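You operate a simulated robot arm through the tools that you are given. There is no shell and no other tool.

You are at the controls of a simulated two-armed robot. One attempt, no reset.

## Task
Tape the clamped core all round with the blue tape instead of the green.
Fine: green roll on to the grey stub, new roll on the arm, arm in, turn the hand wheel, arm out.

It is judged by the outcome, as a careful person would: the job done as asked, and still so three seconds after it is handed in. It fails if anything else is knocked over, pushed out of place, dropped, spilled or broken.

## Robot
Two 6-joint arms with two-finger parallel grippers on one trunk that stands fixed in place. Base frame: the origin is at the foot of the trunk, x ahead of it, y to its left, z up; the work surface is at about z = 800. Lengths are in mm, angles in degrees, forces in N, time in s.
The left shoulder is at [-77, 177, 832], the right one opposite. With the tool pointing down near the work surface each hand reaches from about 100 to 720 mm from the base axis, measured 20 degrees to its own side. Payload 1.57 kg a hand.
The tool frame of a hand sits at the grasp point between the pads (the TCP): z along the fingers, y along the line on which they close. The tips reach 30 mm beyond it. The gripper opens to 80 mm. The fingers are 17 mm wide and 12 mm thick; the gripper's body (40 by 82 mm) begins 80 mm behind the TCP.
Orientation is told as [roll, pitch, yaw] about the base's x, y, z axes, in that order, counted from this pose: with the fingers straight down and closing along the base's y, the tool's x points along the base's -x, its y along +y and its z along -z.

## Interface
- The arms move only by the tool arm_command. It takes "left_steps", "right_steps" or both (then of equal length, played together; a hand with none holds still); each is a list of rows, each a list of 3 entries, a list of its own where there are three numbers: the shift along the tool's x, y, z in mm, then the turn, a rotation vector about the tool's x, y, z in degrees, then the finger opening in mm, from 0 to 80. In form: [[[tx, ty, tz], [wx, wy, wz], claw], ...]. A call has 1 to 20 rows; each row shifts and turns the commanded pose from where the row before left it, along the tool's axes as they then stand. Rows are played at 5 a second. More than 50 mm and 8.6 degrees between two rows, or a gripper value outside its range, and nothing of the call is played. A pose out of reach is approached as far as the arm can. The call stops where the force on the tool passes 90 N (or 10 N more than at its start, if that is more) or the arm is blocked; 0.2 s more then pass. The fingers move at their own pace (about 72 mm/s each) and stop on an object; they squeeze with about 25 N. The grip force told is the motor's: it shows also when the fingers shut on nothing. Time passes only in rows, and 0.2 s behind the last, so rows that do not move let the fingers close. It gives the time, the measured TCP pose, the force on the tool (base axes), the opening and the grip force at its end, in the units of the frame above (readings bear some noise), with the torque about the TCP (base axes, N m) and any sound that the robot's microphone picked up.
- Cameras (640 x 400 px; columns grow to the right, rows downward): "scene" is now at [20.2, -49.6, 1555]; the picture's right is [-0.69, -0.72, 0.00], its down [-0.52, 0.50, -0.69] and it looks along [0.50, -0.48, -0.72] (base axes); focal length 352 px, centre (320, 200). "left" rides on the left gripper at [72, 7, -122] in its tool frame; the picture's right is [-0.09, 1.00, 0.00], its down [-0.84, -0.08, -0.54] and it looks along [-0.54, -0.05, 0.84] (tool axes); focal length 238 px, centre (320, 200). "right" rides on the right gripper at [72, -7, -122] in its tool frame; the picture's right is [0.09, 1.00, 0.00], its down [-0.84, 0.08, -0.54] and it looks along [-0.54, 0.05, 0.84] (tool axes); focal length 238 px, centre (320, 200). There is no depth. A picture from a camera that has moved, and an enlarged one, comes with that camera's place and axes in the base frame and with its lens. The place of the scene camera against the robot may be out by one fixed shift of up to 12 mm in any direction.
- camera(camera): a new picture of that camera. The clock stands still meanwhile.
- raise_lower(by): slides the trunk up (or, below 0, down) by that many mm; the arms and the scene camera ride with it, the base frame stays. It gives what a move gives, with no picture.
- pan_tilt(pan, tilt): turns the head with the scene camera to pan (to the left, within 143 degrees either way) and tilt (down, from -29 to 69), counted from straight ahead of the robot. It gives what a move gives.
- close_up(camera, box): a new picture of the part [left, top, right, bottom] of that camera's present view, enlarged. The clock stands still meanwhile.
- hand_in(): hands the job in; it is judged then, once.

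Nothing tells you positions but the pictures and the camera data. Unless the task says otherwise, let go and move clear before handing in.

The tools are called by a JSON object that holds its "method" and its "body". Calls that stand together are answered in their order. arm_command: Moves the arms, as the interface text tells. Its arguments: {"type":"object","properties":{"left_steps":{"type":"array","items":{"type":"array"}},"right_steps":{"type":"array","items":{"type":"array"}}},"required":[]} The other tools are called the same way: raise_lower (by) slides the trunk up or down; pan_tilt (pan, tilt) turns the head that bears the scene camera; camera (camera) takes a picture; close_up (camera, box) takes an enlarged picture of a part of a camera's view; hand_in () hands the job in.

At the start:

```text
clock: 0.0
left_ee_pos: [469.4, -83.6, 1111.3]
left_tool_rot: [0.1, -0.2, 0.0]
left_ft_force: [-0.2, -0.4, -0.9]
left_wrist_torque: [0.0, 0.01, -0.01]
left_width: 79.9
left_finger_force: 0.0
right_ee_pos: [341.9, -441.6, 1144.0]
right_tool_rot: [0.0, 0.0, 0.0]
right_ft_force: [0.2, 1.0, -1.1]
right_wrist_torque: [0.0, -0.02, 0.02]
right_width: 80.0
right_finger_force: 0.0
trunk travel left (down, up): [-275.0, 53.0]
head pan, tilt: [-43.9, 46.4]
```

scene: 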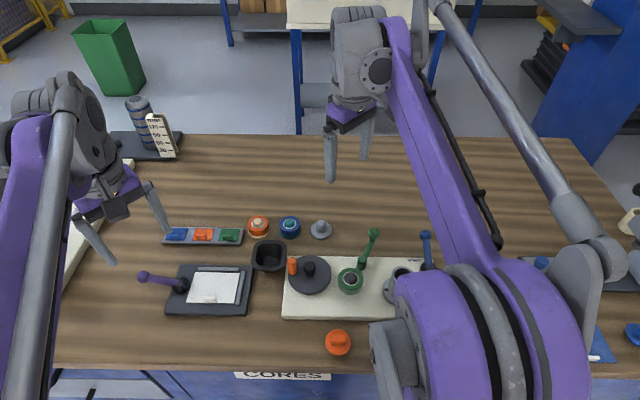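
right: 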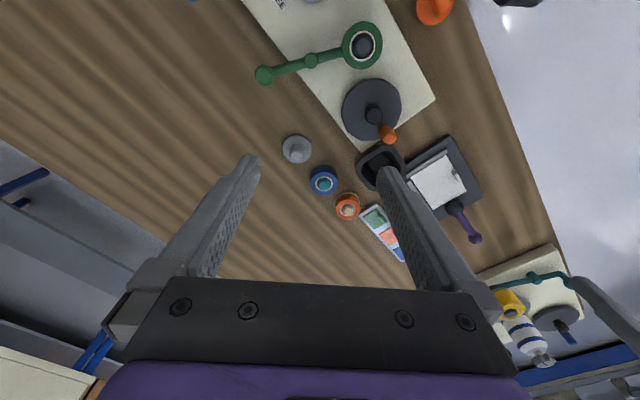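
left: 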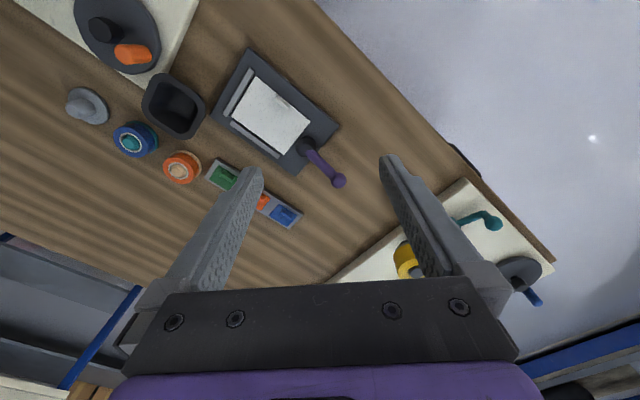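

I see a bench with a cream machine plate carrying a grey hand wheel (orange crank), a green roll on an arm, and a clamp area, with a blue roll, orange roll and grey stub loose on the bench nearby. I will take enlarged pictures before moving anything.

{"method": "close_up", "body": {"camera": "scene", "box": [240, 200, 440, 325]}}

{"method": "close_up", "body": {"camera": "right", "box": [220, 0, 460, 150]}}

{"method": "close_up", "body": {"camera": "right", "box": [260, 110, 500, 260]}}

{"method": "close_up", "body": {"camera": "left", "box": [40, 0, 360, 200]}}

```text
3.20 times, centred on (340, 262) of scene
camera zoom: at [20.2, -49.6, 1555.0], right [-0.69, -0.72, 0.0], down [-0.52, 0.5, -0.69], along [0.5, -0.48, -0.72], focal length 1127 px, centre (256, 0)
```

zoom: 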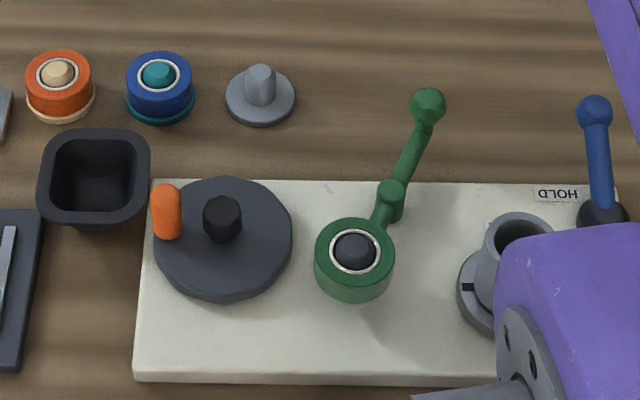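

```text
2.67 times, centred on (340, 75) of right
camera zoom: at [269.1, -447.7, 1264.8], right [-0.09, 1.0, 0.0], down [0.84, 0.08, 0.54], along [0.54, 0.05, -0.84], focal length 636 px, centre (267, 533)
```

zoom: 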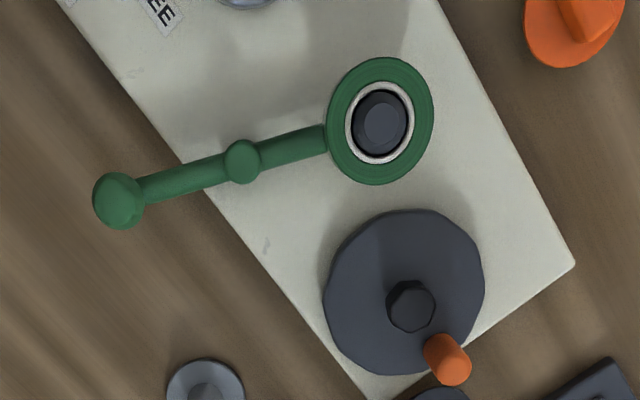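

```text
2.67 times, centred on (380, 185) of right
camera zoom: at [269.1, -447.7, 1264.8], right [-0.09, 1.0, 0.0], down [0.84, 0.08, 0.54], along [0.54, 0.05, -0.84], focal length 636 px, centre (160, 240)
```

zoom: 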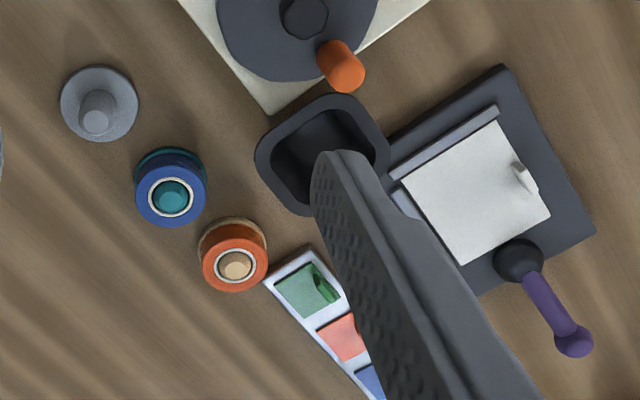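

```text
2.00 times, centred on (200, 100) of left
camera zoom: at [397.8, -76.8, 1231.6], right [0.09, 1.0, 0.0], down [0.84, -0.08, 0.54], along [0.54, -0.05, -0.84], focal length 477 px, centre (560, 400)
```

zoom: 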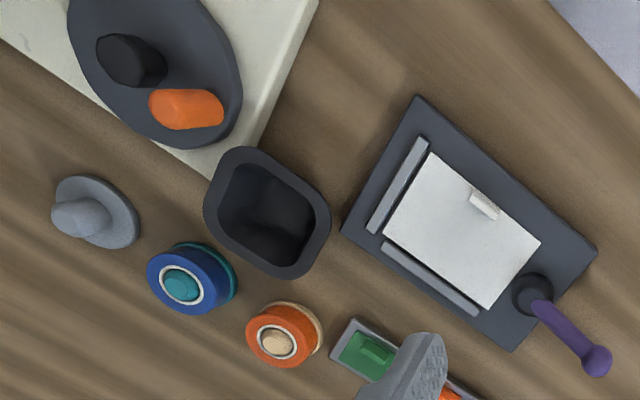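

The grey stub, blue and orange rolls stand in a row behind the plate. The clamp is hidden behind the right arm, so I will draw the left arm back and move the right hand around to look at the machine from its left side.

{"method": "arm_command", "body": {"left_steps": [[[14, 46, 0], [0, 0, 0], 80], [[14, 46, 0], [0, 0, 0], 80], [[14, 46, 0], [0, 0, 0], 80], [[14, 46, 0], [0, 0, 0], 80], [[14, 46, 0], [0, 0, 0], 80], [[0, 0, 0], [0, 0, 0], 80], [[0, 0, 0], [0, 0, 0], 80], [[0, 0, 0], [0, 0, 0], 80], [[0, 0, 0], [0, 0, 0], 80], [[0, 0, 0], [0, 0, 0], 80], [[0, 0, 0], [0, 0, 0], 80], [[0, 0, 0], [0, 0, 0], 80], [[0, 0, 0], [0, 0, 0], 80], [[0, 0, 0], [0, 0, 0], 80], [[0, 0, 0], [0, 0, 0], 80], [[0, 0, 0], [0, 0, 0], 80]], "right_steps": [[[29, 38, 0], [0, 0, 0], 80], [[29, 38, 0], [0, 0, 0], 80], [[29, 38, 0], [0, 0, 0], 80], [[29, 38, 0], [0, 0, 0], 80], [[29, 38, 0], [0, 0, 0], 80], [[0, 0, 0], [0, 0, 8.2], 80], [[0, 0, 0], [0, 0, 8.2], 80], [[0, 0, 0], [0, 0, 8.2], 80], [[0, 0, 0], [0, 0, 8.2], 80], [[0, 0, 0], [0, 0, 8.2], 80], [[0, 0, 0], [0, 0, 8.2], 80], [[0, 0, 0], [0, 0, 8.2], 80], [[0, 0, 0], [0, 0, 8.2], 80], [[0, 0, 0], [0, 0, 8.2], 80], [[0, 0, 0], [0, 0, 8.2], 80], [[0, 0, 0], [0, 0, 8], 80]]}}

{"method": "camera", "body": {"camera": "right"}}

{"method": "camera", "body": {"camera": "scene"}}

```text
clock: 3.4
left_ee_pos: [398.4, 144.7, 1111.4]
left_tool_rot: [0.0, -0.1, 0.0]
left_ft_force: [0.2, 0.1, 0.0]
left_wrist_torque: [0.01, 0.01, 0.02]
left_width: 80.0
left_finger_force: 0.1
right_ee_pos: [196.3, -252.2, 1142.8]
right_tool_rot: [0.0, 0.0, -90.2]
right_ft_force: [-0.9, 0.4, 0.9]
right_wrist_torque: [0.0, -0.04, -0.01]
right_width: 79.8
right_finger_force: 0.1
trunk travel left (down, up): [-275.0, 53.0]
head pan, tilt: [-43.9, 46.4]
```

```text
taken
camera right: at [189.1, -179.5, 1264.8], right [1.0, 0.09, 0.0], down [0.07, -0.84, 0.54], along [0.05, -0.54, -0.84], focal length 238 px, centre (320, 200)
```

right: 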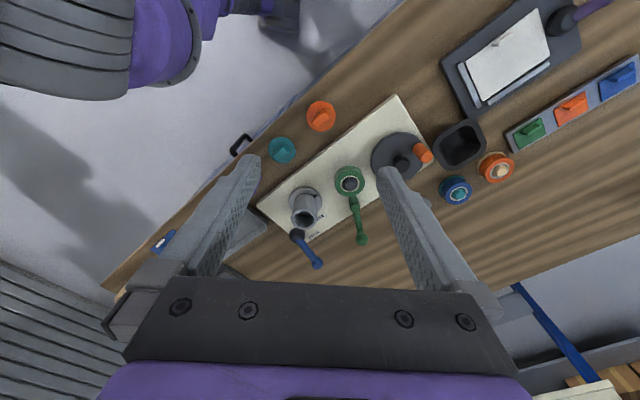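

```text
taken
camera scene: at [20.2, -49.5, 1555.0], right [-0.69, -0.72, 0.0], down [-0.52, 0.5, -0.69], along [0.5, -0.48, -0.72], focal length 352 px, centre (320, 200)
```

scene: 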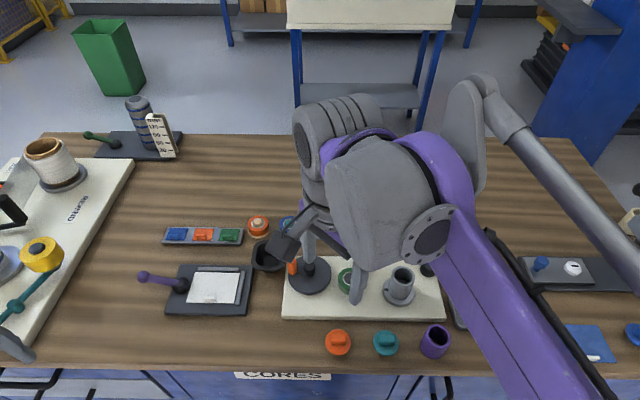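

The clamp with its tall grey post, the blue lever and green arm are now in sight of the right camera. I will enlarge these views.

{"method": "close_up", "body": {"camera": "right", "box": [240, 80, 448, 210]}}

{"method": "close_up", "body": {"camera": "right", "box": [260, 150, 388, 280]}}

{"method": "close_up", "body": {"camera": "scene", "box": [340, 250, 480, 370]}}

{"method": "close_up", "body": {"camera": "scene", "box": [0, 120, 190, 360]}}

```text
3.08 times, centred on (344, 145) of right
camera zoom: at [189.1, -179.5, 1264.8], right [1.0, 0.09, 0.0], down [0.07, -0.84, 0.54], along [0.05, -0.54, -0.84], focal length 733 px, centre (246, 369)
```

zoom: 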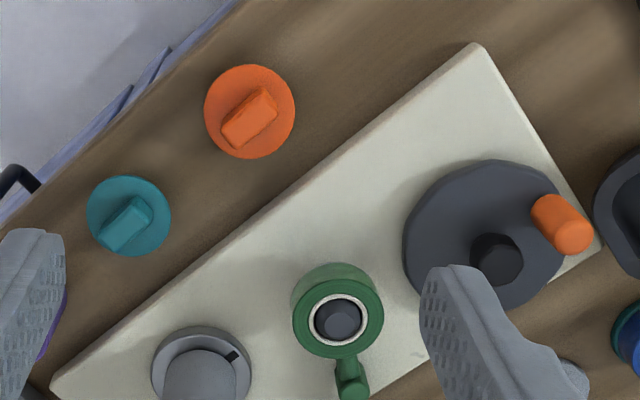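

```text
3.08 times, centred on (324, 215) of right
camera zoom: at [189.1, -179.5, 1264.8], right [1.0, 0.09, 0.0], down [0.07, -0.84, 0.54], along [0.05, -0.54, -0.84], focal length 733 px, centre (308, 154)
```

zoom: 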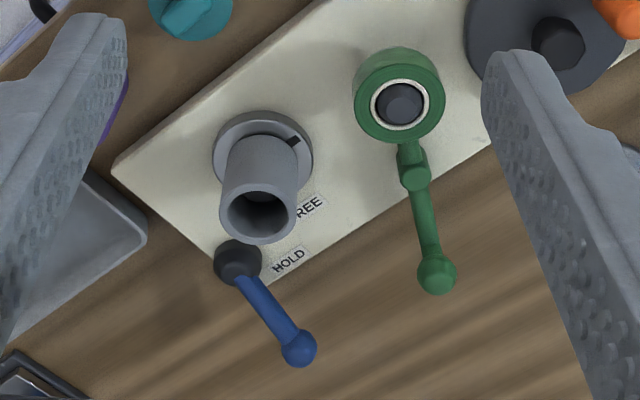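

```text
3.33 times, centred on (410, 310) of scene
camera zoom: at [20.2, -49.5, 1555.0], right [-0.69, -0.72, 0.0], down [-0.52, 0.5, -0.69], along [0.5, -0.48, -0.72], focal length 1174 px, centre (20, -167)
```

zoom: 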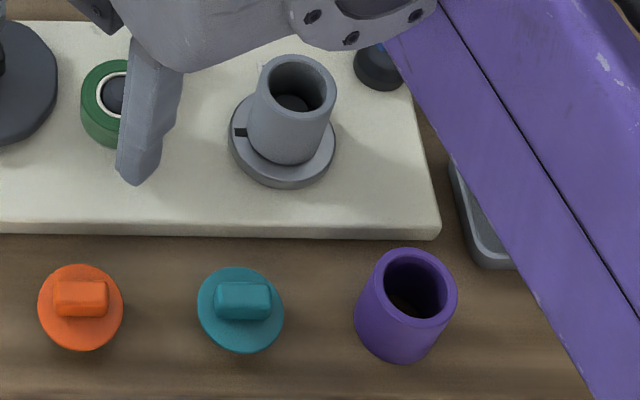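

```text
1.67 times, centred on (95, 240) of scene
camera zoom: at [20.2, -49.5, 1555.0], right [-0.69, -0.72, 0.0], down [-0.52, 0.5, -0.69], along [0.5, -0.48, -0.72], focal length 587 px, centre (695, 133)
```

zoom: 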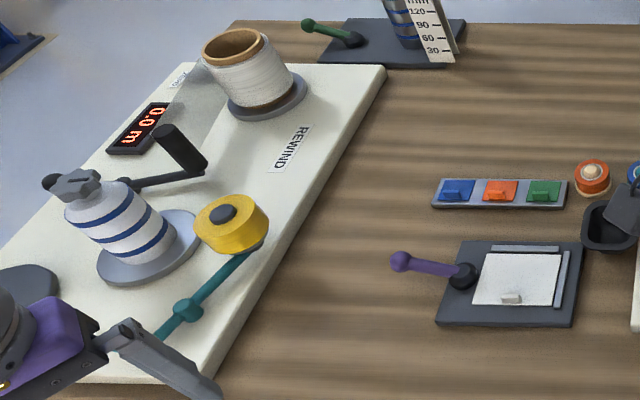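

The clamped core is the grey tube on the indexed turntable (about (183, -469), top near z 886), the lever stands at HOLD, and the green arm pivots on a small post with a ball handle. I will bring the left hand in as an observing camera, low and from the left side.

{"method": "arm_command", "body": {"left_steps": [[[19, -40, 21], [0, 0, 0], 80], [[19, -40, 21], [0, 0, 0], 80], [[19, -40, 21], [0, 0, 0], 80], [[19, -40, 21], [0, 0, 0], 80], [[19, -40, 21], [0, 0, 0], 80], [[0, 0, 0], [0, 0, 8.2], 80], [[0, 0, 0], [0, 0, 8.2], 80], [[0, 0, 0], [0, 0, 8.2], 80], [[0, 0, 0], [0, 0, 8.2], 80], [[0, 0, 0], [0, 0, 8.2], 80], [[0, 0, 0], [0, 0, 8.2], 80], [[0, 0, 0], [0, 0, 8.2], 80], [[0, 0, 0], [0, 0, 8.2], 80], [[0, 0, 0], [0, 0, 8.2], 80], [[0, 0, 0], [0, 0, 8.2], 80], [[0, 0, 0], [0, 0, 8], 80], [[0, 0, 0], [0, -7.5, 0], 80], [[0, 0, 0], [0, -7.5, 0], 80], [[0, 0, 0], [0, -7.5, 0], 80], [[0, 0, 0], [0, -7.5, 0], 80]]}}

{"method": "camera", "body": {"camera": "left"}}

{"method": "camera", "body": {"camera": "scene"}}

```text
clock: 7.6
left_ee_pos: [306.4, -53.6, 1005.2]
left_tool_rot: [0.2, -30.2, -90.1]
left_ft_force: [0.0, -0.9, -0.9]
left_wrist_torque: [-0.02, 0.06, 0.03]
left_width: 79.9
left_finger_force: 0.0
right_ee_pos: [195.8, -251.0, 1143.6]
right_tool_rot: [0.0, -0.1, -90.0]
right_ft_force: [-1.2, -0.7, 0.6]
right_wrist_torque: [0.01, -0.03, -0.02]
right_width: 80.1
right_finger_force: 0.0
trunk travel left (down, up): [-275.0, 53.0]
head pan, tilt: [-43.9, 46.4]
```

```text
taken
camera left: at [311.2, 69.8, 1073.5], right [1.0, -0.08, 0.05], down [-0.08, -0.45, 0.89], along [-0.05, -0.89, -0.46], focal length 238 px, centre (320, 200)
```

left: 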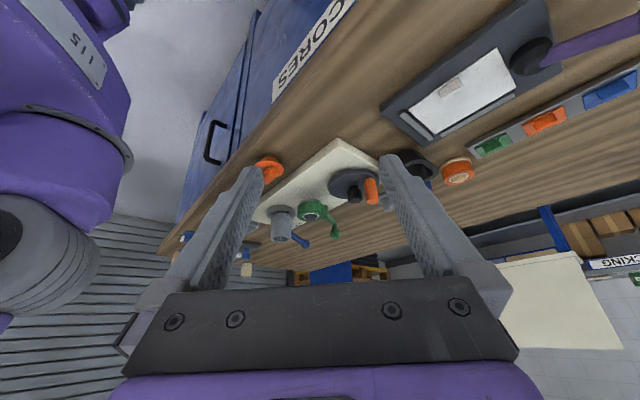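

```text
taken
camera scene: at [20.1, -49.3, 1555.0], right [-0.69, -0.72, 0.0], down [-0.52, 0.5, -0.69], along [0.5, -0.48, -0.72], focal length 352 px, centre (320, 200)
```

scene: 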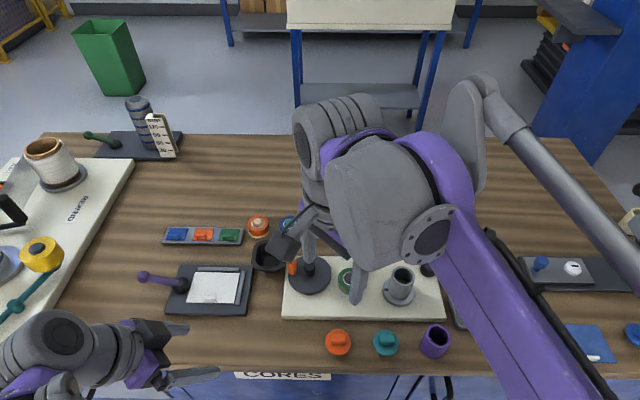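

The left camera now sees the machine from the side (its picture is upside down: picture-down is base-up). I will enlarge it.

{"method": "close_up", "body": {"camera": "left", "box": [235, 130, 395, 250]}}

{"method": "close_up", "body": {"camera": "left", "box": [260, 180, 350, 250]}}

```text
3.33 times, centred on (315, 190) of left
camera zoom: at [311.2, 69.8, 1073.5], right [1.0, -0.08, 0.05], down [-0.08, -0.45, 0.89], along [-0.05, -0.89, -0.46], focal length 794 px, centre (337, 233)
```

zoom: 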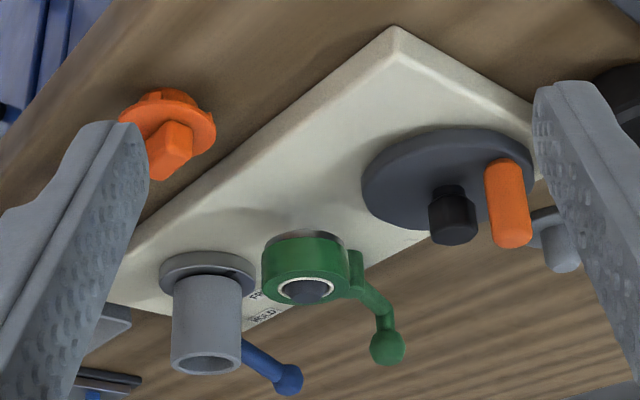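

```text
5.71 times, centred on (305, 215) of left
camera zoom: at [311.2, 69.8, 1073.5], right [1.0, -0.08, 0.05], down [-0.08, -0.45, 0.89], along [-0.05, -0.89, -0.46], focal length 1362 px, centre (406, 114)
```

zoom: 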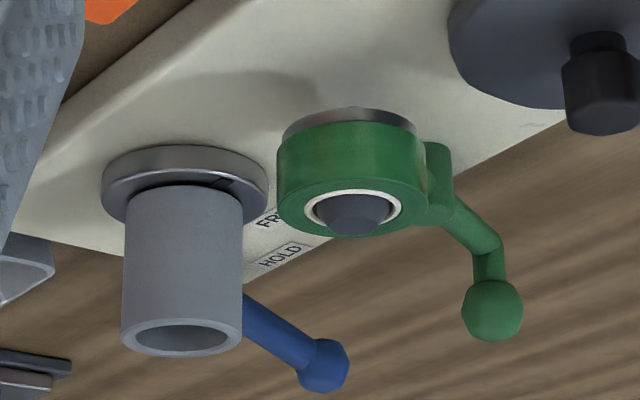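

Measuring from two cameras, I take the green roll's top centre near (265, -391, 870) and the core's top near (184, -470, 888). I will enlarge the arm and wheel details further to find the pivot and the handle.

{"method": "close_up", "body": {"camera": "right", "box": [320, 160, 384, 250]}}

{"method": "close_up", "body": {"camera": "left", "box": [295, 190, 345, 245]}}

{"method": "close_up", "body": {"camera": "scene", "box": [330, 220, 390, 310]}}

{"method": "close_up", "body": {"camera": "right", "box": [360, 120, 520, 220]}}

```text
4.44 times, centred on (352, 205) of right
camera zoom: at [188.9, -179.3, 1264.9], right [1.0, 0.09, 0.0], down [0.08, -0.84, 0.54], along [0.05, -0.54, -0.84], focal length 1059 px, centre (178, 178)
```

zoom: 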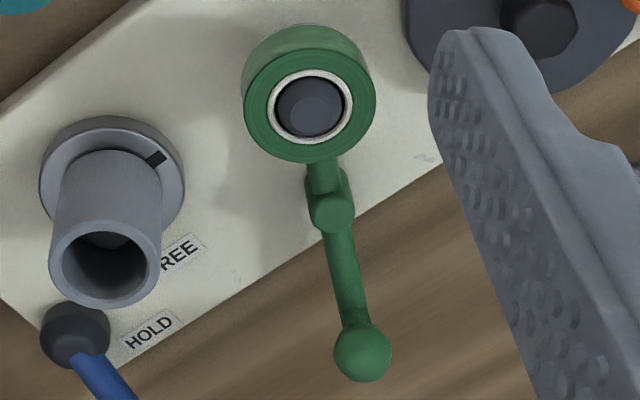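

```text
7.27 times, centred on (320, 218) of left
camera zoom: at [311.2, 69.8, 1073.5], right [1.0, -0.08, 0.05], down [-0.08, -0.45, 0.89], along [-0.05, -0.89, -0.46], focal length 1734 px, centre (320, 73)
```

zoom: 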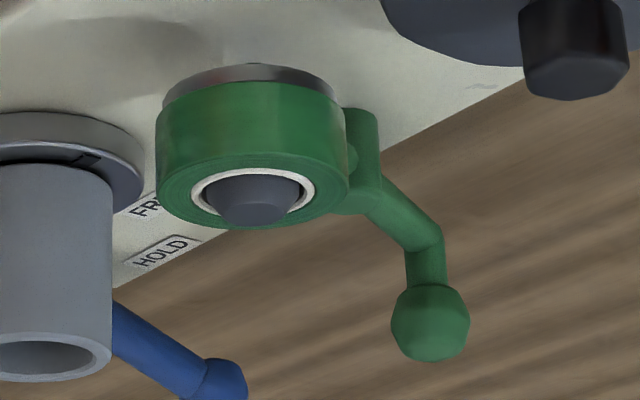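

```text
4.44 times, centred on (360, 265) of scene
camera zoom: at [20.1, -49.3, 1555.0], right [-0.69, -0.72, 0.0], down [-0.52, 0.5, -0.69], along [0.5, -0.48, -0.72], focal length 1565 px, centre (142, -89)
```

zoom: 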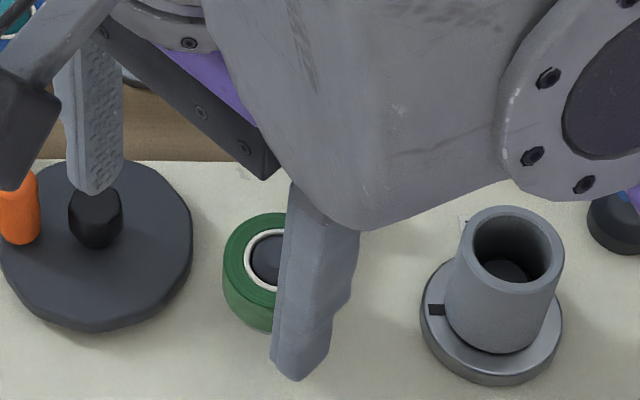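

```text
4.00 times, centred on (440, 170) of right
camera zoom: at [188.9, -179.3, 1264.9], right [1.0, 0.09, 0.0], down [0.08, -0.84, 0.54], along [0.05, -0.54, -0.84], focal length 953 px, centre (-160, 320)
```

zoom: 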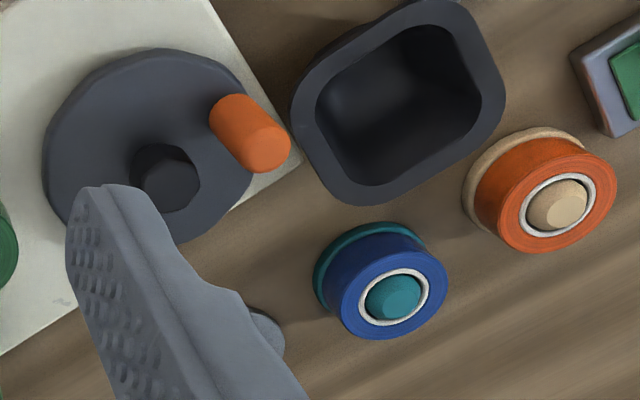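

The pivot post stands near (287, -460) with the arm running from it to the roll; the ball handle rises at the other end. I will now bring the right hand to hover over the green roll, with the closing line turned to miss the wheel, the arm and the core.

{"method": "arm_command", "body": {"right_steps": [[[0, 0, 0], [0, 0, 8.4], 80], [[0, 0, 0], [0, 0, 8.3], 80], [[0, 0, 0], [0, 0, 8.3], 80], [[-19.3, 24.2, 36.6], [0, 0, 0], 80], [[-19.3, 24.2, 36.6], [0, 0, 0], 80], [[-19.3, 24.2, 36.6], [0, 0, 0], 80], [[-19.3, 24.2, 36.6], [0, 0, 0], 80], [[-19.3, 24.2, 36.6], [0, 0, 0], 80], [[0, 0, 0], [0, 0, 0], 80]]}}

{"method": "camera", "body": {"camera": "right"}}

{"method": "camera", "body": {"camera": "left"}}

{"method": "camera", "body": {"camera": "scene"}}

```text
clock: 9.6
left_ee_pos: [304.6, -53.1, 1005.5]
left_tool_rot: [0.2, -30.0, -90.0]
left_ft_force: [-0.2, 0.7, 0.0]
left_wrist_torque: [0.0, -0.02, 0.0]
left_width: 80.0
left_finger_force: 0.1
right_ee_pos: [264.8, -391.1, 962.9]
right_tool_rot: [0.1, 0.0, -115.0]
right_ft_force: [-0.6, 0.6, -0.2]
right_wrist_torque: [-0.02, 0.0, 0.02]
right_width: 80.0
right_finger_force: 0.1
trunk travel left (down, up): [-275.0, 53.0]
head pan, tilt: [-43.9, 46.4]
```

```text
taken
camera right: at [288.4, -324.7, 1083.6], right [0.94, -0.34, 0.0], down [-0.28, -0.79, 0.54], along [-0.18, -0.51, -0.84], focal length 238 px, centre (320, 200)
```

right: 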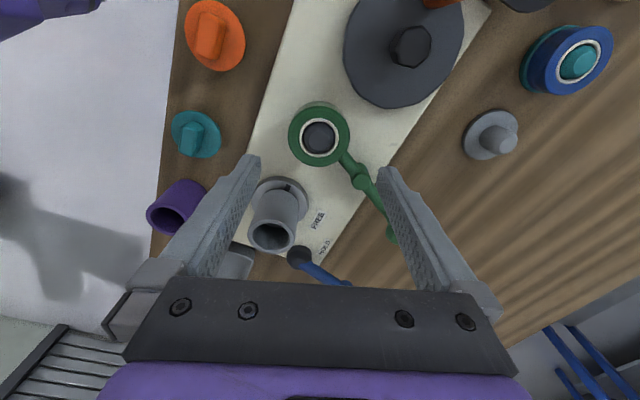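

```text
taken
camera left: at [310.8, 70.2, 1073.8], right [1.0, -0.08, 0.05], down [-0.08, -0.45, 0.89], along [-0.05, -0.89, -0.46], focal length 238 px, centre (320, 200)
```

left: 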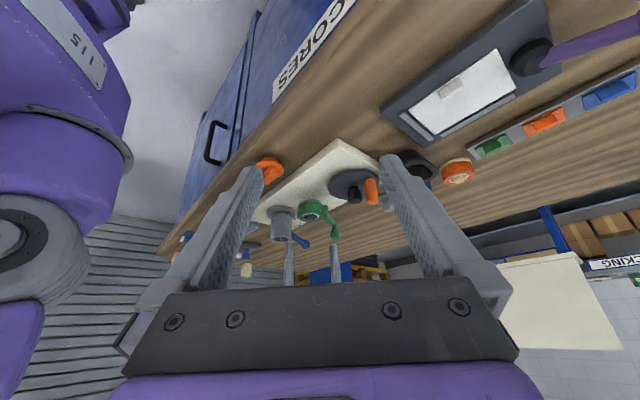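

```text
taken
camera scene: at [19.4, -48.7, 1555.0], right [-0.69, -0.72, 0.0], down [-0.52, 0.5, -0.69], along [0.5, -0.48, -0.72], focal length 352 px, centre (320, 200)
```

scene: 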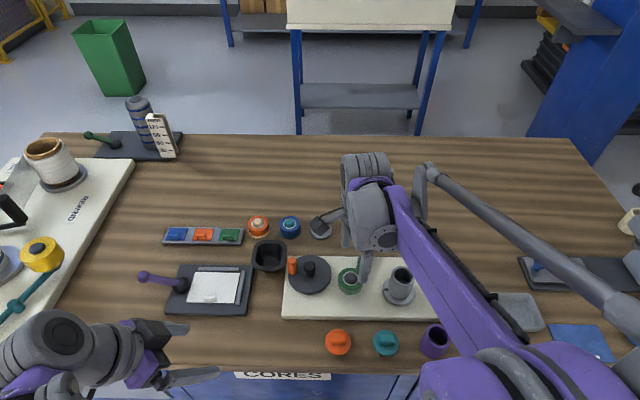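

The hover is nearly centred on the green roll. I will enlarge to measure the remaining offset.

{"method": "close_up", "body": {"camera": "right", "box": [270, 90, 370, 180]}}

{"method": "close_up", "body": {"camera": "left", "box": [270, 180, 370, 290]}}

{"method": "close_up", "body": {"camera": "right", "box": [440, 0, 640, 180]}}

```text
4.44 times, centred on (320, 135) of right
camera zoom: at [288.4, -324.7, 1083.6], right [0.94, -0.34, 0.0], down [-0.28, -0.79, 0.54], along [-0.18, -0.51, -0.84], focal length 1059 px, centre (320, 489)
```

zoom: 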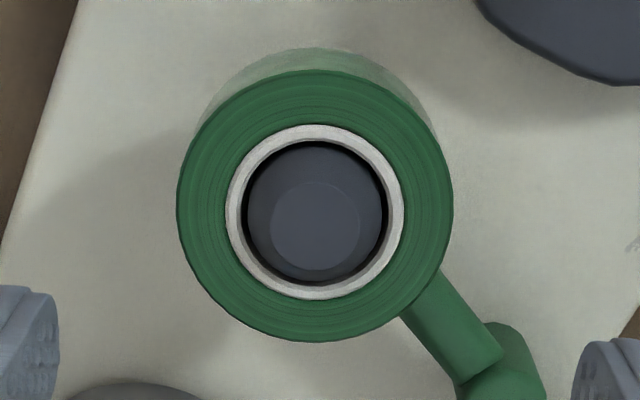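

```text
3.64 times, centred on (320, 235) of left
camera zoom: at [310.8, 70.2, 1073.8], right [1.0, -0.08, 0.05], down [-0.08, -0.45, 0.89], along [-0.05, -0.89, -0.46], focal length 867 px, centre (320, 73)
```

zoom: 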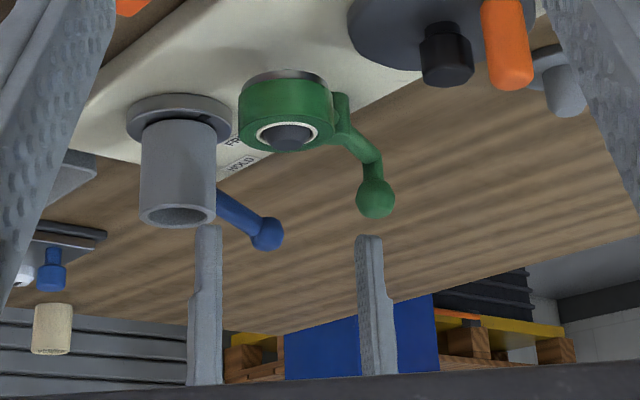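

```text
2.22 times, centred on (540, 90) of right
camera zoom: at [288.4, -324.7, 1083.6], right [0.94, -0.34, 0.0], down [-0.28, -0.79, 0.54], along [-0.18, -0.51, -0.84], focal length 530 px, centre (-169, 444)
```

zoom: 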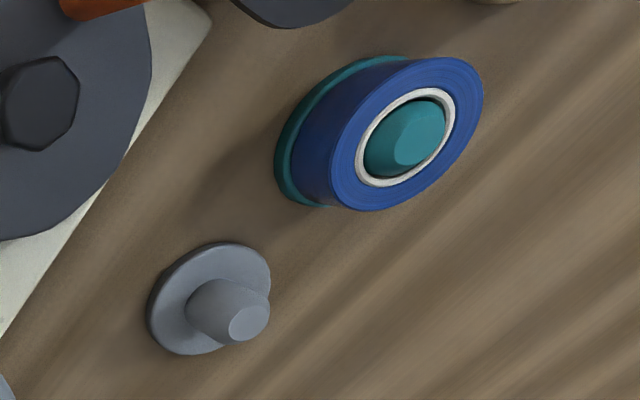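

The fingers straddle the roll well: it is offset by about 2–3 mm. I will correct and lower most of the way, then check.

{"method": "arm_command", "body": {"right_steps": [[[2, -1.5, 40], [0, 0, 0], 80], [[0, 0, 35], [0, 0, 0], 80], [[0, 0, 0], [0, 0, 0], 80]]}}

{"method": "camera", "body": {"camera": "right"}}

{"method": "close_up", "body": {"camera": "left", "box": [270, 180, 370, 260]}}

```text
clock: 10.4
left_ee_pos: [304.6, -52.5, 1005.2]
left_tool_rot: [0.2, -30.0, -89.9]
left_ft_force: [0.0, 1.1, 1.0]
left_wrist_torque: [0.0, 0.01, -0.01]
left_width: 80.2
left_finger_force: 0.0
right_ee_pos: [266.2, -389.6, 887.2]
right_tool_rot: [0.0, -0.1, -114.9]
right_ft_force: [-0.2, -0.2, 0.0]
right_wrist_torque: [0.02, 0.01, -0.02]
right_width: 80.0
right_finger_force: 0.1
trunk travel left (down, up): [-275.0, 53.0]
head pan, tilt: [-43.9, 46.4]
```

```text
taken
camera right: at [289.8, -321.3, 1008.1], right [0.94, -0.34, 0.0], down [-0.28, -0.79, 0.54], along [-0.18, -0.51, -0.84], focal length 238 px, centre (320, 200)
```

right: 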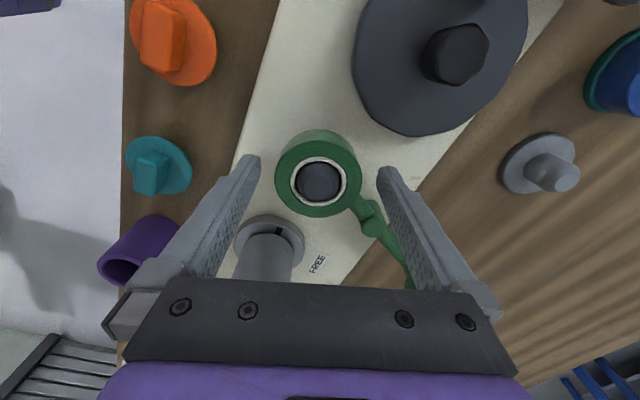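

```text
5.00 times, centred on (320, 220) of left
camera zoom: at [311.2, 69.8, 1073.8], right [1.0, -0.08, 0.05], down [-0.08, -0.45, 0.89], along [-0.05, -0.89, -0.46], focal length 1192 px, centre (320, 100)
```

zoom: 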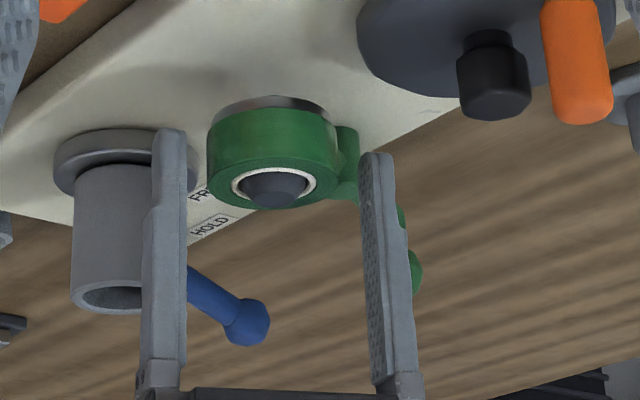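

Alignment looks right from both sides. I will measure once more at close range.

{"method": "close_up", "body": {"camera": "right", "box": [250, 120, 400, 220]}}

```text
4.00 times, centred on (325, 170) of right
camera zoom: at [289.8, -321.3, 1008.1], right [0.94, -0.34, 0.0], down [-0.28, -0.79, 0.54], along [-0.18, -0.51, -0.84], focal length 953 px, centre (300, 320)
```

zoom: 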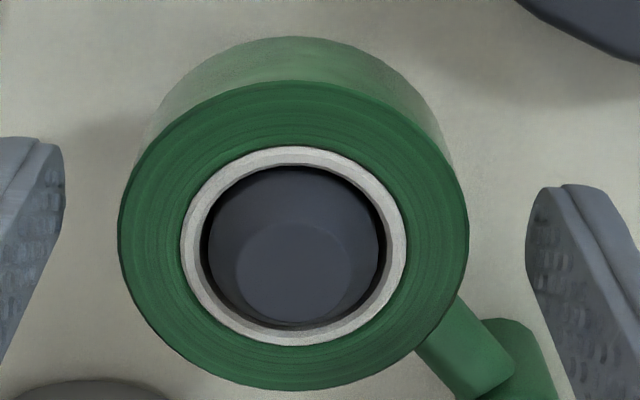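

The roll's top is at about z 880 and it sits centred between the fingers. I will go down 10 mm with a 2 mm correction and close on the roll.

{"method": "arm_command", "body": {"right_steps": [[[2, 0, 10], [0, 0, 0], 80], [[0, 0, 0], [0, 0, 0], 80], [[0, 0, 0], [0, 0, 0], 40], [[0, 0, 0], [0, 0, 0], 40], [[0, 0, 0], [0, 0, 0], 40]]}}

{"method": "close_up", "body": {"camera": "right", "box": [230, 110, 430, 235]}}

{"method": "close_up", "body": {"camera": "left", "box": [270, 180, 370, 260]}}

```text
clock: 11.6
left_ee_pos: [305.3, -54.1, 1005.0]
left_tool_rot: [0.2, -29.9, -90.0]
left_ft_force: [-0.6, 0.4, 0.6]
left_wrist_torque: [0.02, -0.01, 0.01]
left_width: 79.8
left_finger_force: 0.0
right_ee_pos: [265.4, -387.0, 876.4]
right_tool_rot: [0.0, 0.0, -115.0]
right_ft_force: [-4.5, 3.2, -2.9]
right_wrist_torque: [0.04, 0.21, -0.11]
right_width: 51.1
right_finger_force: 25.5
trunk travel left (down, up): [-275.0, 53.0]
head pan, tilt: [-43.9, 46.4]
```

```text
3.20 times, centred on (330, 172) of right
camera zoom: at [289.9, -319.1, 997.7], right [0.94, -0.34, 0.0], down [-0.28, -0.79, 0.54], along [-0.18, -0.51, -0.84], focal length 763 px, centre (288, 288)
```

zoom: 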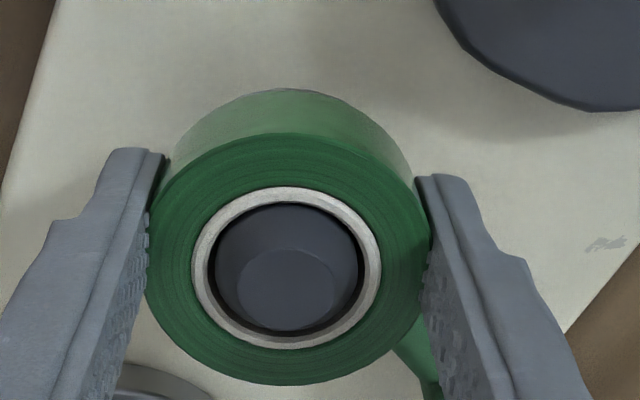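

```text
5.00 times, centred on (320, 220) of left
camera zoom: at [311.1, 69.8, 1073.7], right [1.0, -0.08, 0.05], down [-0.08, -0.45, 0.89], along [-0.05, -0.89, -0.46], focal length 1192 px, centre (320, 100)
```

zoom: 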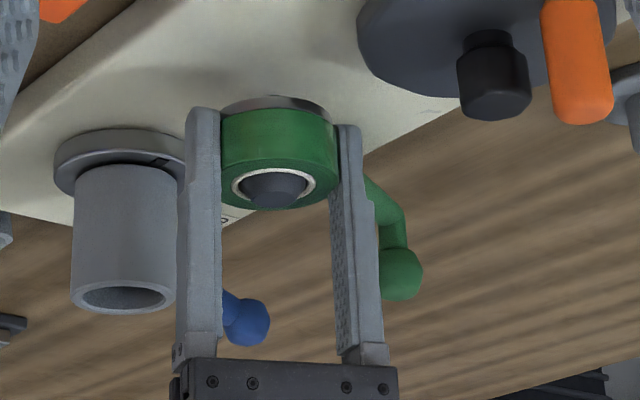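

The roll is gripped at 51 mm. I will lift it straight up off the arm's pin.

{"method": "arm_command", "body": {"right_steps": [[[0, 0, -5], [0, 0, 0], 40], [[0, 0, -10], [0, 0, 0], 40], [[0, 0, -15], [0, 0, 0], 40], [[0, 0, -20], [0, 0, 0], 40], [[0, 0, -25], [0, 0, 0], 40], [[0, 0, 0], [0, 0, 0], 40]]}}

{"method": "camera", "body": {"camera": "right"}}

{"method": "close_up", "body": {"camera": "left", "box": [260, 180, 380, 280]}}

```text
clock: 13.0
left_ee_pos: [304.2, -53.8, 1004.4]
left_tool_rot: [0.1, -29.9, -90.0]
left_ft_force: [-0.5, 0.5, 0.5]
left_wrist_torque: [0.0, 0.05, -0.03]
left_width: 80.2
left_finger_force: 0.1
right_ee_pos: [266.3, -385.7, 950.7]
right_tool_rot: [0.1, -0.1, -114.9]
right_ft_force: [0.6, -0.5, -1.1]
right_wrist_torque: [0.0, 0.02, -0.01]
right_width: 40.1
right_finger_force: 0.0
trunk travel left (down, up): [-275.0, 53.0]
head pan, tilt: [-43.9, 46.4]
```

```text
taken
camera right: at [290.3, -318.0, 1072.3], right [0.94, -0.34, 0.0], down [-0.28, -0.79, 0.54], along [-0.18, -0.51, -0.84], focal length 238 px, centre (320, 200)
```

right: 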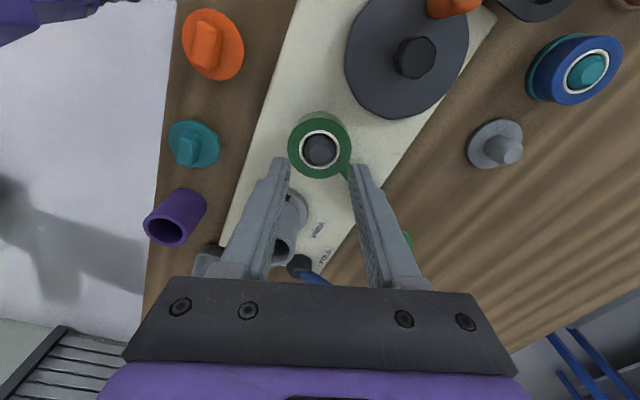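

```text
4.00 times, centred on (320, 230) of left
camera zoom: at [311.5, 69.5, 1073.7], right [1.0, -0.08, 0.05], down [-0.08, -0.45, 0.89], along [-0.05, -0.89, -0.46], focal length 953 px, centre (320, 80)
```

zoom: 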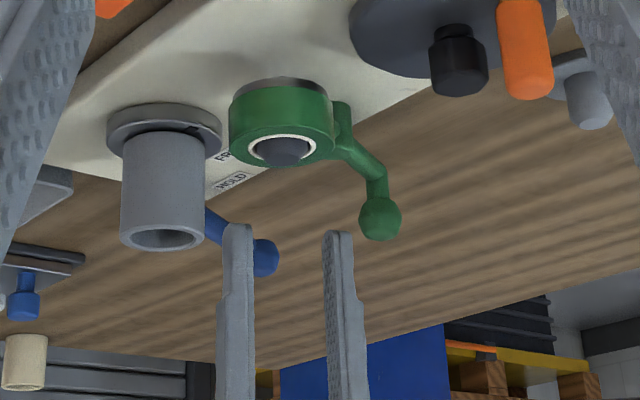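

The roll slipped out of the fingers and stayed on the arm's pin. I will look closely at it before gripping again.

{"method": "close_up", "body": {"camera": "right", "box": [270, 100, 370, 190]}}

{"method": "close_up", "body": {"camera": "left", "box": [280, 185, 350, 245]}}

```text
4.44 times, centred on (320, 145) of right
camera zoom: at [290.3, -318.0, 1072.3], right [0.94, -0.34, 0.0], down [-0.28, -0.79, 0.54], along [-0.18, -0.51, -0.84], focal length 1059 px, centre (320, 444)
```

zoom: 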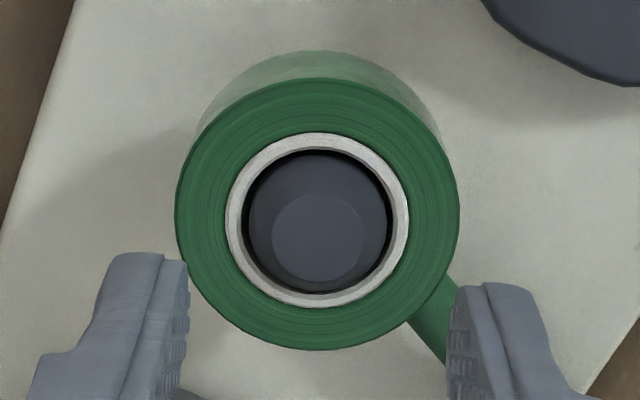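

```text
6.67 times, centred on (315, 215) of left
camera zoom: at [311.5, 69.5, 1073.7], right [1.0, -0.08, 0.05], down [-0.08, -0.45, 0.89], along [-0.05, -0.89, -0.46], focal length 1589 px, centre (353, 100)
```

zoom: 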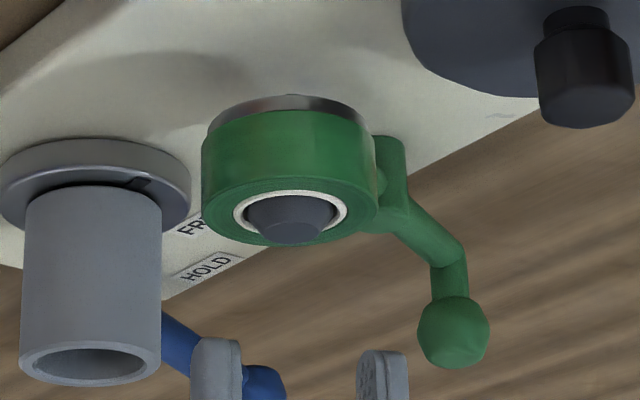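

The roll did not come along, so something resists a quick pull, either friction or a snug pin. I will open, go back down a bit deeper, grip again, and lift in small steps while reading the force.

{"method": "arm_command", "body": {"right_steps": [[[0, -1, 0], [0, 0, 0], 80], [[0, 0, 0], [0, 0, 0], 80], [[0, 0, 40], [0, 0, 0], 80], [[0, 0, 37], [0, 0, 0], 80], [[0, 0, 0], [0, 0, 0], 80], [[0, 0, 0], [0, 0, 0], 30], [[0, 0, 0], [0, 0, 0], 30], [[0, 0, 0], [0, 0, 0], 30], [[0, 0, -1], [0, 0, 0], 30], [[0, 0, -1], [0, 0, 0], 30]]}}

{"method": "close_up", "body": {"camera": "left", "box": [280, 185, 350, 245]}}

{"method": "close_up", "body": {"camera": "right", "box": [230, 110, 430, 235]}}

```text
clock: 15.2
left_ee_pos: [305.6, -53.0, 1004.6]
left_tool_rot: [0.1, -29.9, -90.0]
left_ft_force: [0.8, -0.3, 0.0]
left_wrist_torque: [-0.01, 0.0, 0.04]
left_width: 79.8
left_finger_force: 0.0
right_ee_pos: [265.6, -385.8, 875.4]
right_tool_rot: [0.0, 0.0, -115.0]
right_ft_force: [-0.3, -0.6, -6.3]
right_wrist_torque: [-0.02, -0.02, -0.11]
right_width: 51.2
right_finger_force: 25.0
trunk travel left (down, up): [-275.0, 53.0]
head pan, tilt: [-43.9, 46.4]
```

```text
6.67 times, centred on (315, 215) of left
camera zoom: at [311.6, 69.2, 1073.7], right [1.0, -0.08, 0.05], down [-0.08, -0.45, 0.89], along [-0.05, -0.89, -0.46], focal length 1589 px, centre (353, 100)
```

zoom: 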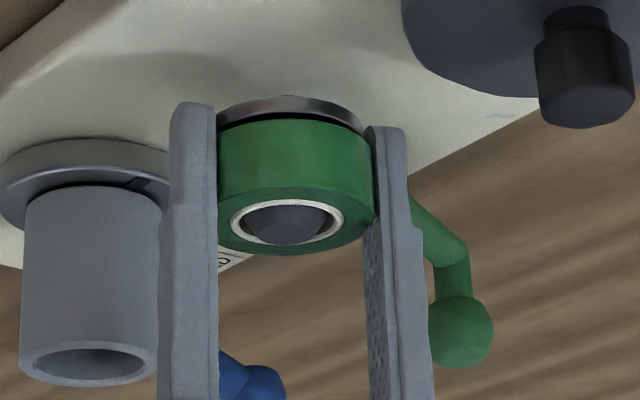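

```text
3.20 times, centred on (330, 172) of right
camera zoom: at [289.4, -317.3, 996.1], right [0.94, -0.34, 0.0], down [-0.28, -0.79, 0.54], along [-0.18, -0.51, -0.84], focal length 763 px, centre (288, 288)
```

zoom: 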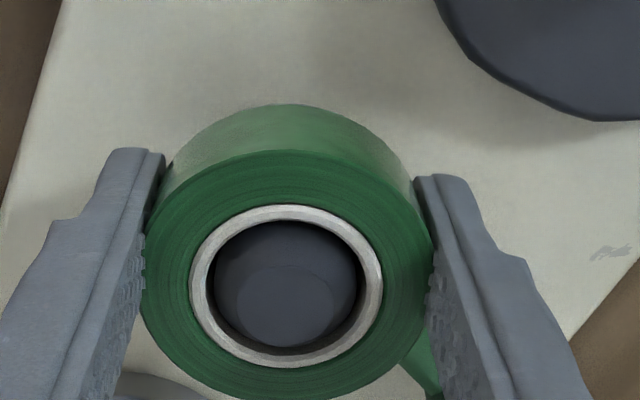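

The roll is now rising with the fingers; a gap shows over the flange, with about 6 N of drag. I will go on lifting slowly.

{"method": "arm_command", "body": {"right_steps": [[[0, 0, -1], [0, 0, 0], 30], [[0, 0, -1], [0, 0, 0], 30], [[0, 0, -1], [0, 0, 0], 30], [[0, 0, -1], [0, 0, 0], 30], [[0, 0, -1], [0, 0, 0], 30], [[0, 0, -1], [0, 0, 0], 30]]}}

{"method": "close_up", "body": {"camera": "left", "box": [280, 185, 350, 245]}}

```text
clock: 16.6
left_ee_pos: [305.4, -53.6, 1005.4]
left_tool_rot: [0.1, -30.0, -90.0]
left_ft_force: [0.2, 1.3, 0.3]
left_wrist_torque: [-0.02, -0.01, -0.02]
left_width: 80.1
left_finger_force: 0.0
right_ee_pos: [265.6, -386.8, 881.4]
right_tool_rot: [0.1, 0.0, -114.9]
right_ft_force: [0.6, 0.3, -0.2]
right_wrist_torque: [0.01, -0.01, 0.03]
right_width: 51.0
right_finger_force: 25.2
trunk travel left (down, up): [-275.0, 53.0]
head pan, tilt: [-43.9, 46.4]
```

```text
6.67 times, centred on (315, 215) of left
camera zoom: at [311.4, 69.6, 1073.7], right [1.0, -0.08, 0.05], down [-0.08, -0.45, 0.89], along [-0.05, -0.89, -0.46], focal length 1589 px, centre (353, 100)
```

zoom: 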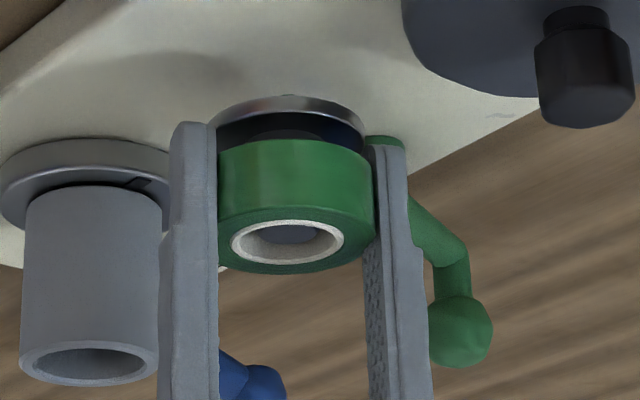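

The roll has come free of its snug seat with no drag left. I will lift it clear.

{"method": "arm_command", "body": {"right_steps": [[[0, 0, -3], [0, 0, 0], 30], [[0, 0, -3], [0, 0, 0], 30], [[0, 0, -4], [0, 0, 0], 30], [[0, 0, -5], [0, 0, 0], 30], [[0, 0, -7], [0, 0, 0], 30], [[0, 0, -10], [0, 0, 0], 30], [[0, 0, -15], [0, 0, 0], 30], [[0, 0, -15], [0, 0, 0], 30], [[0, 0, -15], [0, 0, 0], 30], [[0, 0, 0], [0, 0, 0], 30]]}}

{"method": "camera", "body": {"camera": "right"}}

{"method": "camera", "body": {"camera": "left"}}

{"method": "camera", "body": {"camera": "scene"}}

```text
clock: 18.8
left_ee_pos: [305.6, -52.5, 1005.0]
left_tool_rot: [0.0, -30.0, -90.0]
left_ft_force: [-0.3, 0.1, 1.0]
left_wrist_torque: [-0.01, 0.01, 0.02]
left_width: 80.1
left_finger_force: 0.0
right_ee_pos: [263.7, -385.5, 960.3]
right_tool_rot: [-0.1, 0.0, -115.0]
right_ft_force: [-0.3, -0.6, -0.1]
right_wrist_torque: [0.02, 0.01, 0.01]
right_width: 51.0
right_finger_force: 24.7
trunk travel left (down, up): [-275.0, 53.0]
head pan, tilt: [-43.9, 46.4]
```

```text
taken
camera right: at [288.1, -317.2, 1080.9], right [0.94, -0.34, 0.0], down [-0.28, -0.79, 0.54], along [-0.18, -0.51, -0.84], focal length 238 px, centre (320, 200)
```

right: 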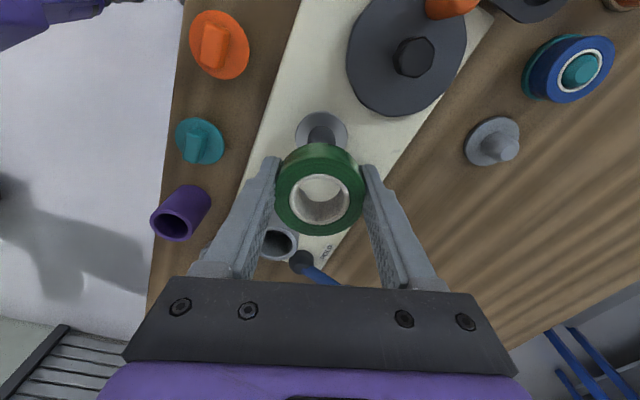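

```text
taken
camera left: at [311.5, 69.5, 1073.7], right [1.0, -0.08, 0.05], down [-0.08, -0.45, 0.89], along [-0.05, -0.89, -0.46], focal length 238 px, centre (320, 200)
```

left: 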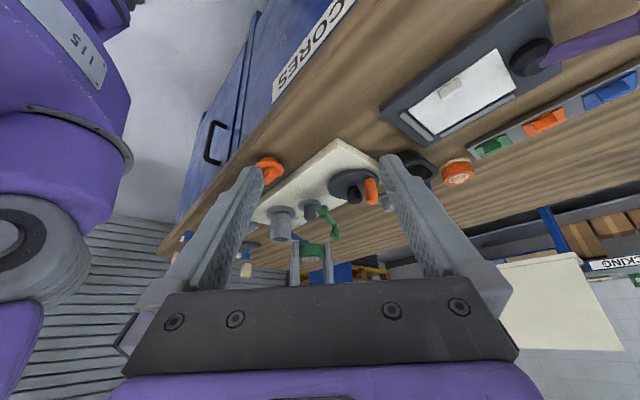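

```text
taken
camera scene: at [20.4, -49.7, 1554.9], right [-0.69, -0.72, 0.0], down [-0.52, 0.5, -0.69], along [0.5, -0.48, -0.72], focal length 352 px, centre (320, 200)
```

scene: 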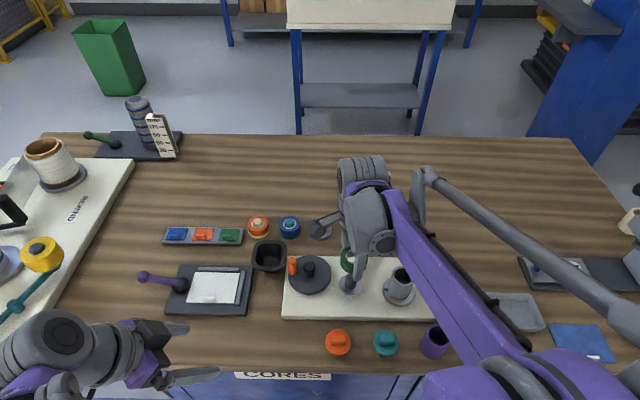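

The green roll is securely held, centred on the fingers, and the bare pin is visible on the arm. Next I carry it level to a hover over the grey stub, which I put at about (447, -475).

{"method": "arm_command", "body": {"right_steps": [[[-0.7, 25, 0], [0, 0, 0], 30], [[-0.7, 36, 0], [0, 0, 0], 30], [[-0.7, 40, 0], [0, 0, 0], 30], [[-0.7, 40, 0], [0, 0, 0], 30], [[-0.7, 36, 0], [0, 0, 0], 30], [[0, 27, 0], [0, 0, 0], 30], [[0, 0, 0], [0, 0, 0], 30], [[0, 0, 0], [0, 0, 0], 30]]}}

{"method": "camera", "body": {"camera": "right"}}

{"method": "camera", "body": {"camera": "left"}}

{"method": "camera", "body": {"camera": "scene"}}

```text
clock: 20.6
left_ee_pos: [305.0, -53.8, 1004.8]
left_tool_rot: [0.1, -29.9, -90.0]
left_ft_force: [0.0, -0.1, -0.1]
left_wrist_torque: [0.02, 0.04, 0.0]
left_width: 80.2
left_finger_force: 0.1
right_ee_pos: [449.1, -473.8, 959.4]
right_tool_rot: [-0.1, 0.1, -115.1]
right_ft_force: [0.7, 0.6, -0.3]
right_wrist_torque: [0.02, -0.03, 0.02]
right_width: 51.2
right_finger_force: 24.7
trunk travel left (down, up): [-275.0, 53.0]
head pan, tilt: [-43.9, 46.4]
```

```text
taken
camera right: at [472.7, -406.4, 1080.0], right [0.94, -0.34, 0.0], down [-0.28, -0.79, 0.54], along [-0.18, -0.51, -0.84], focal length 238 px, centre (320, 200)
```

right: 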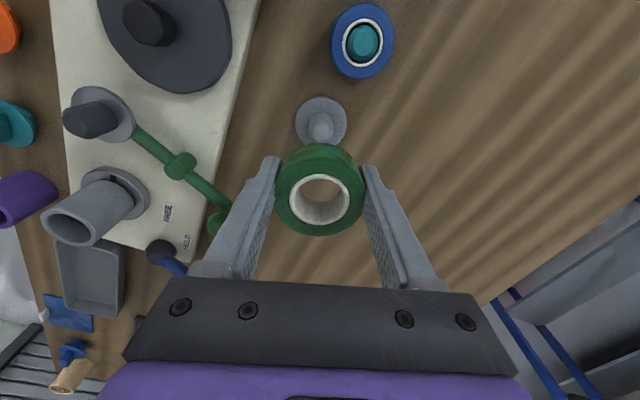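

```text
taken
camera left: at [311.6, 69.5, 1073.7], right [1.0, -0.08, 0.05], down [-0.08, -0.45, 0.89], along [-0.05, -0.89, -0.46], focal length 238 px, centre (320, 200)
```

left: 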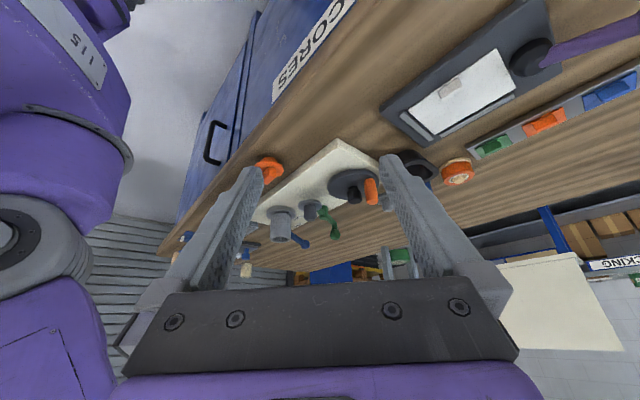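

```text
taken
camera scene: at [20.6, -49.8, 1554.9], right [-0.69, -0.72, 0.0], down [-0.52, 0.5, -0.69], along [0.5, -0.48, -0.72], focal length 352 px, centre (320, 200)
```

scene: 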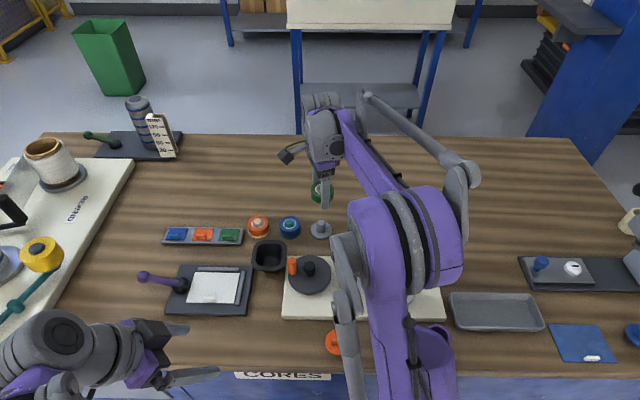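

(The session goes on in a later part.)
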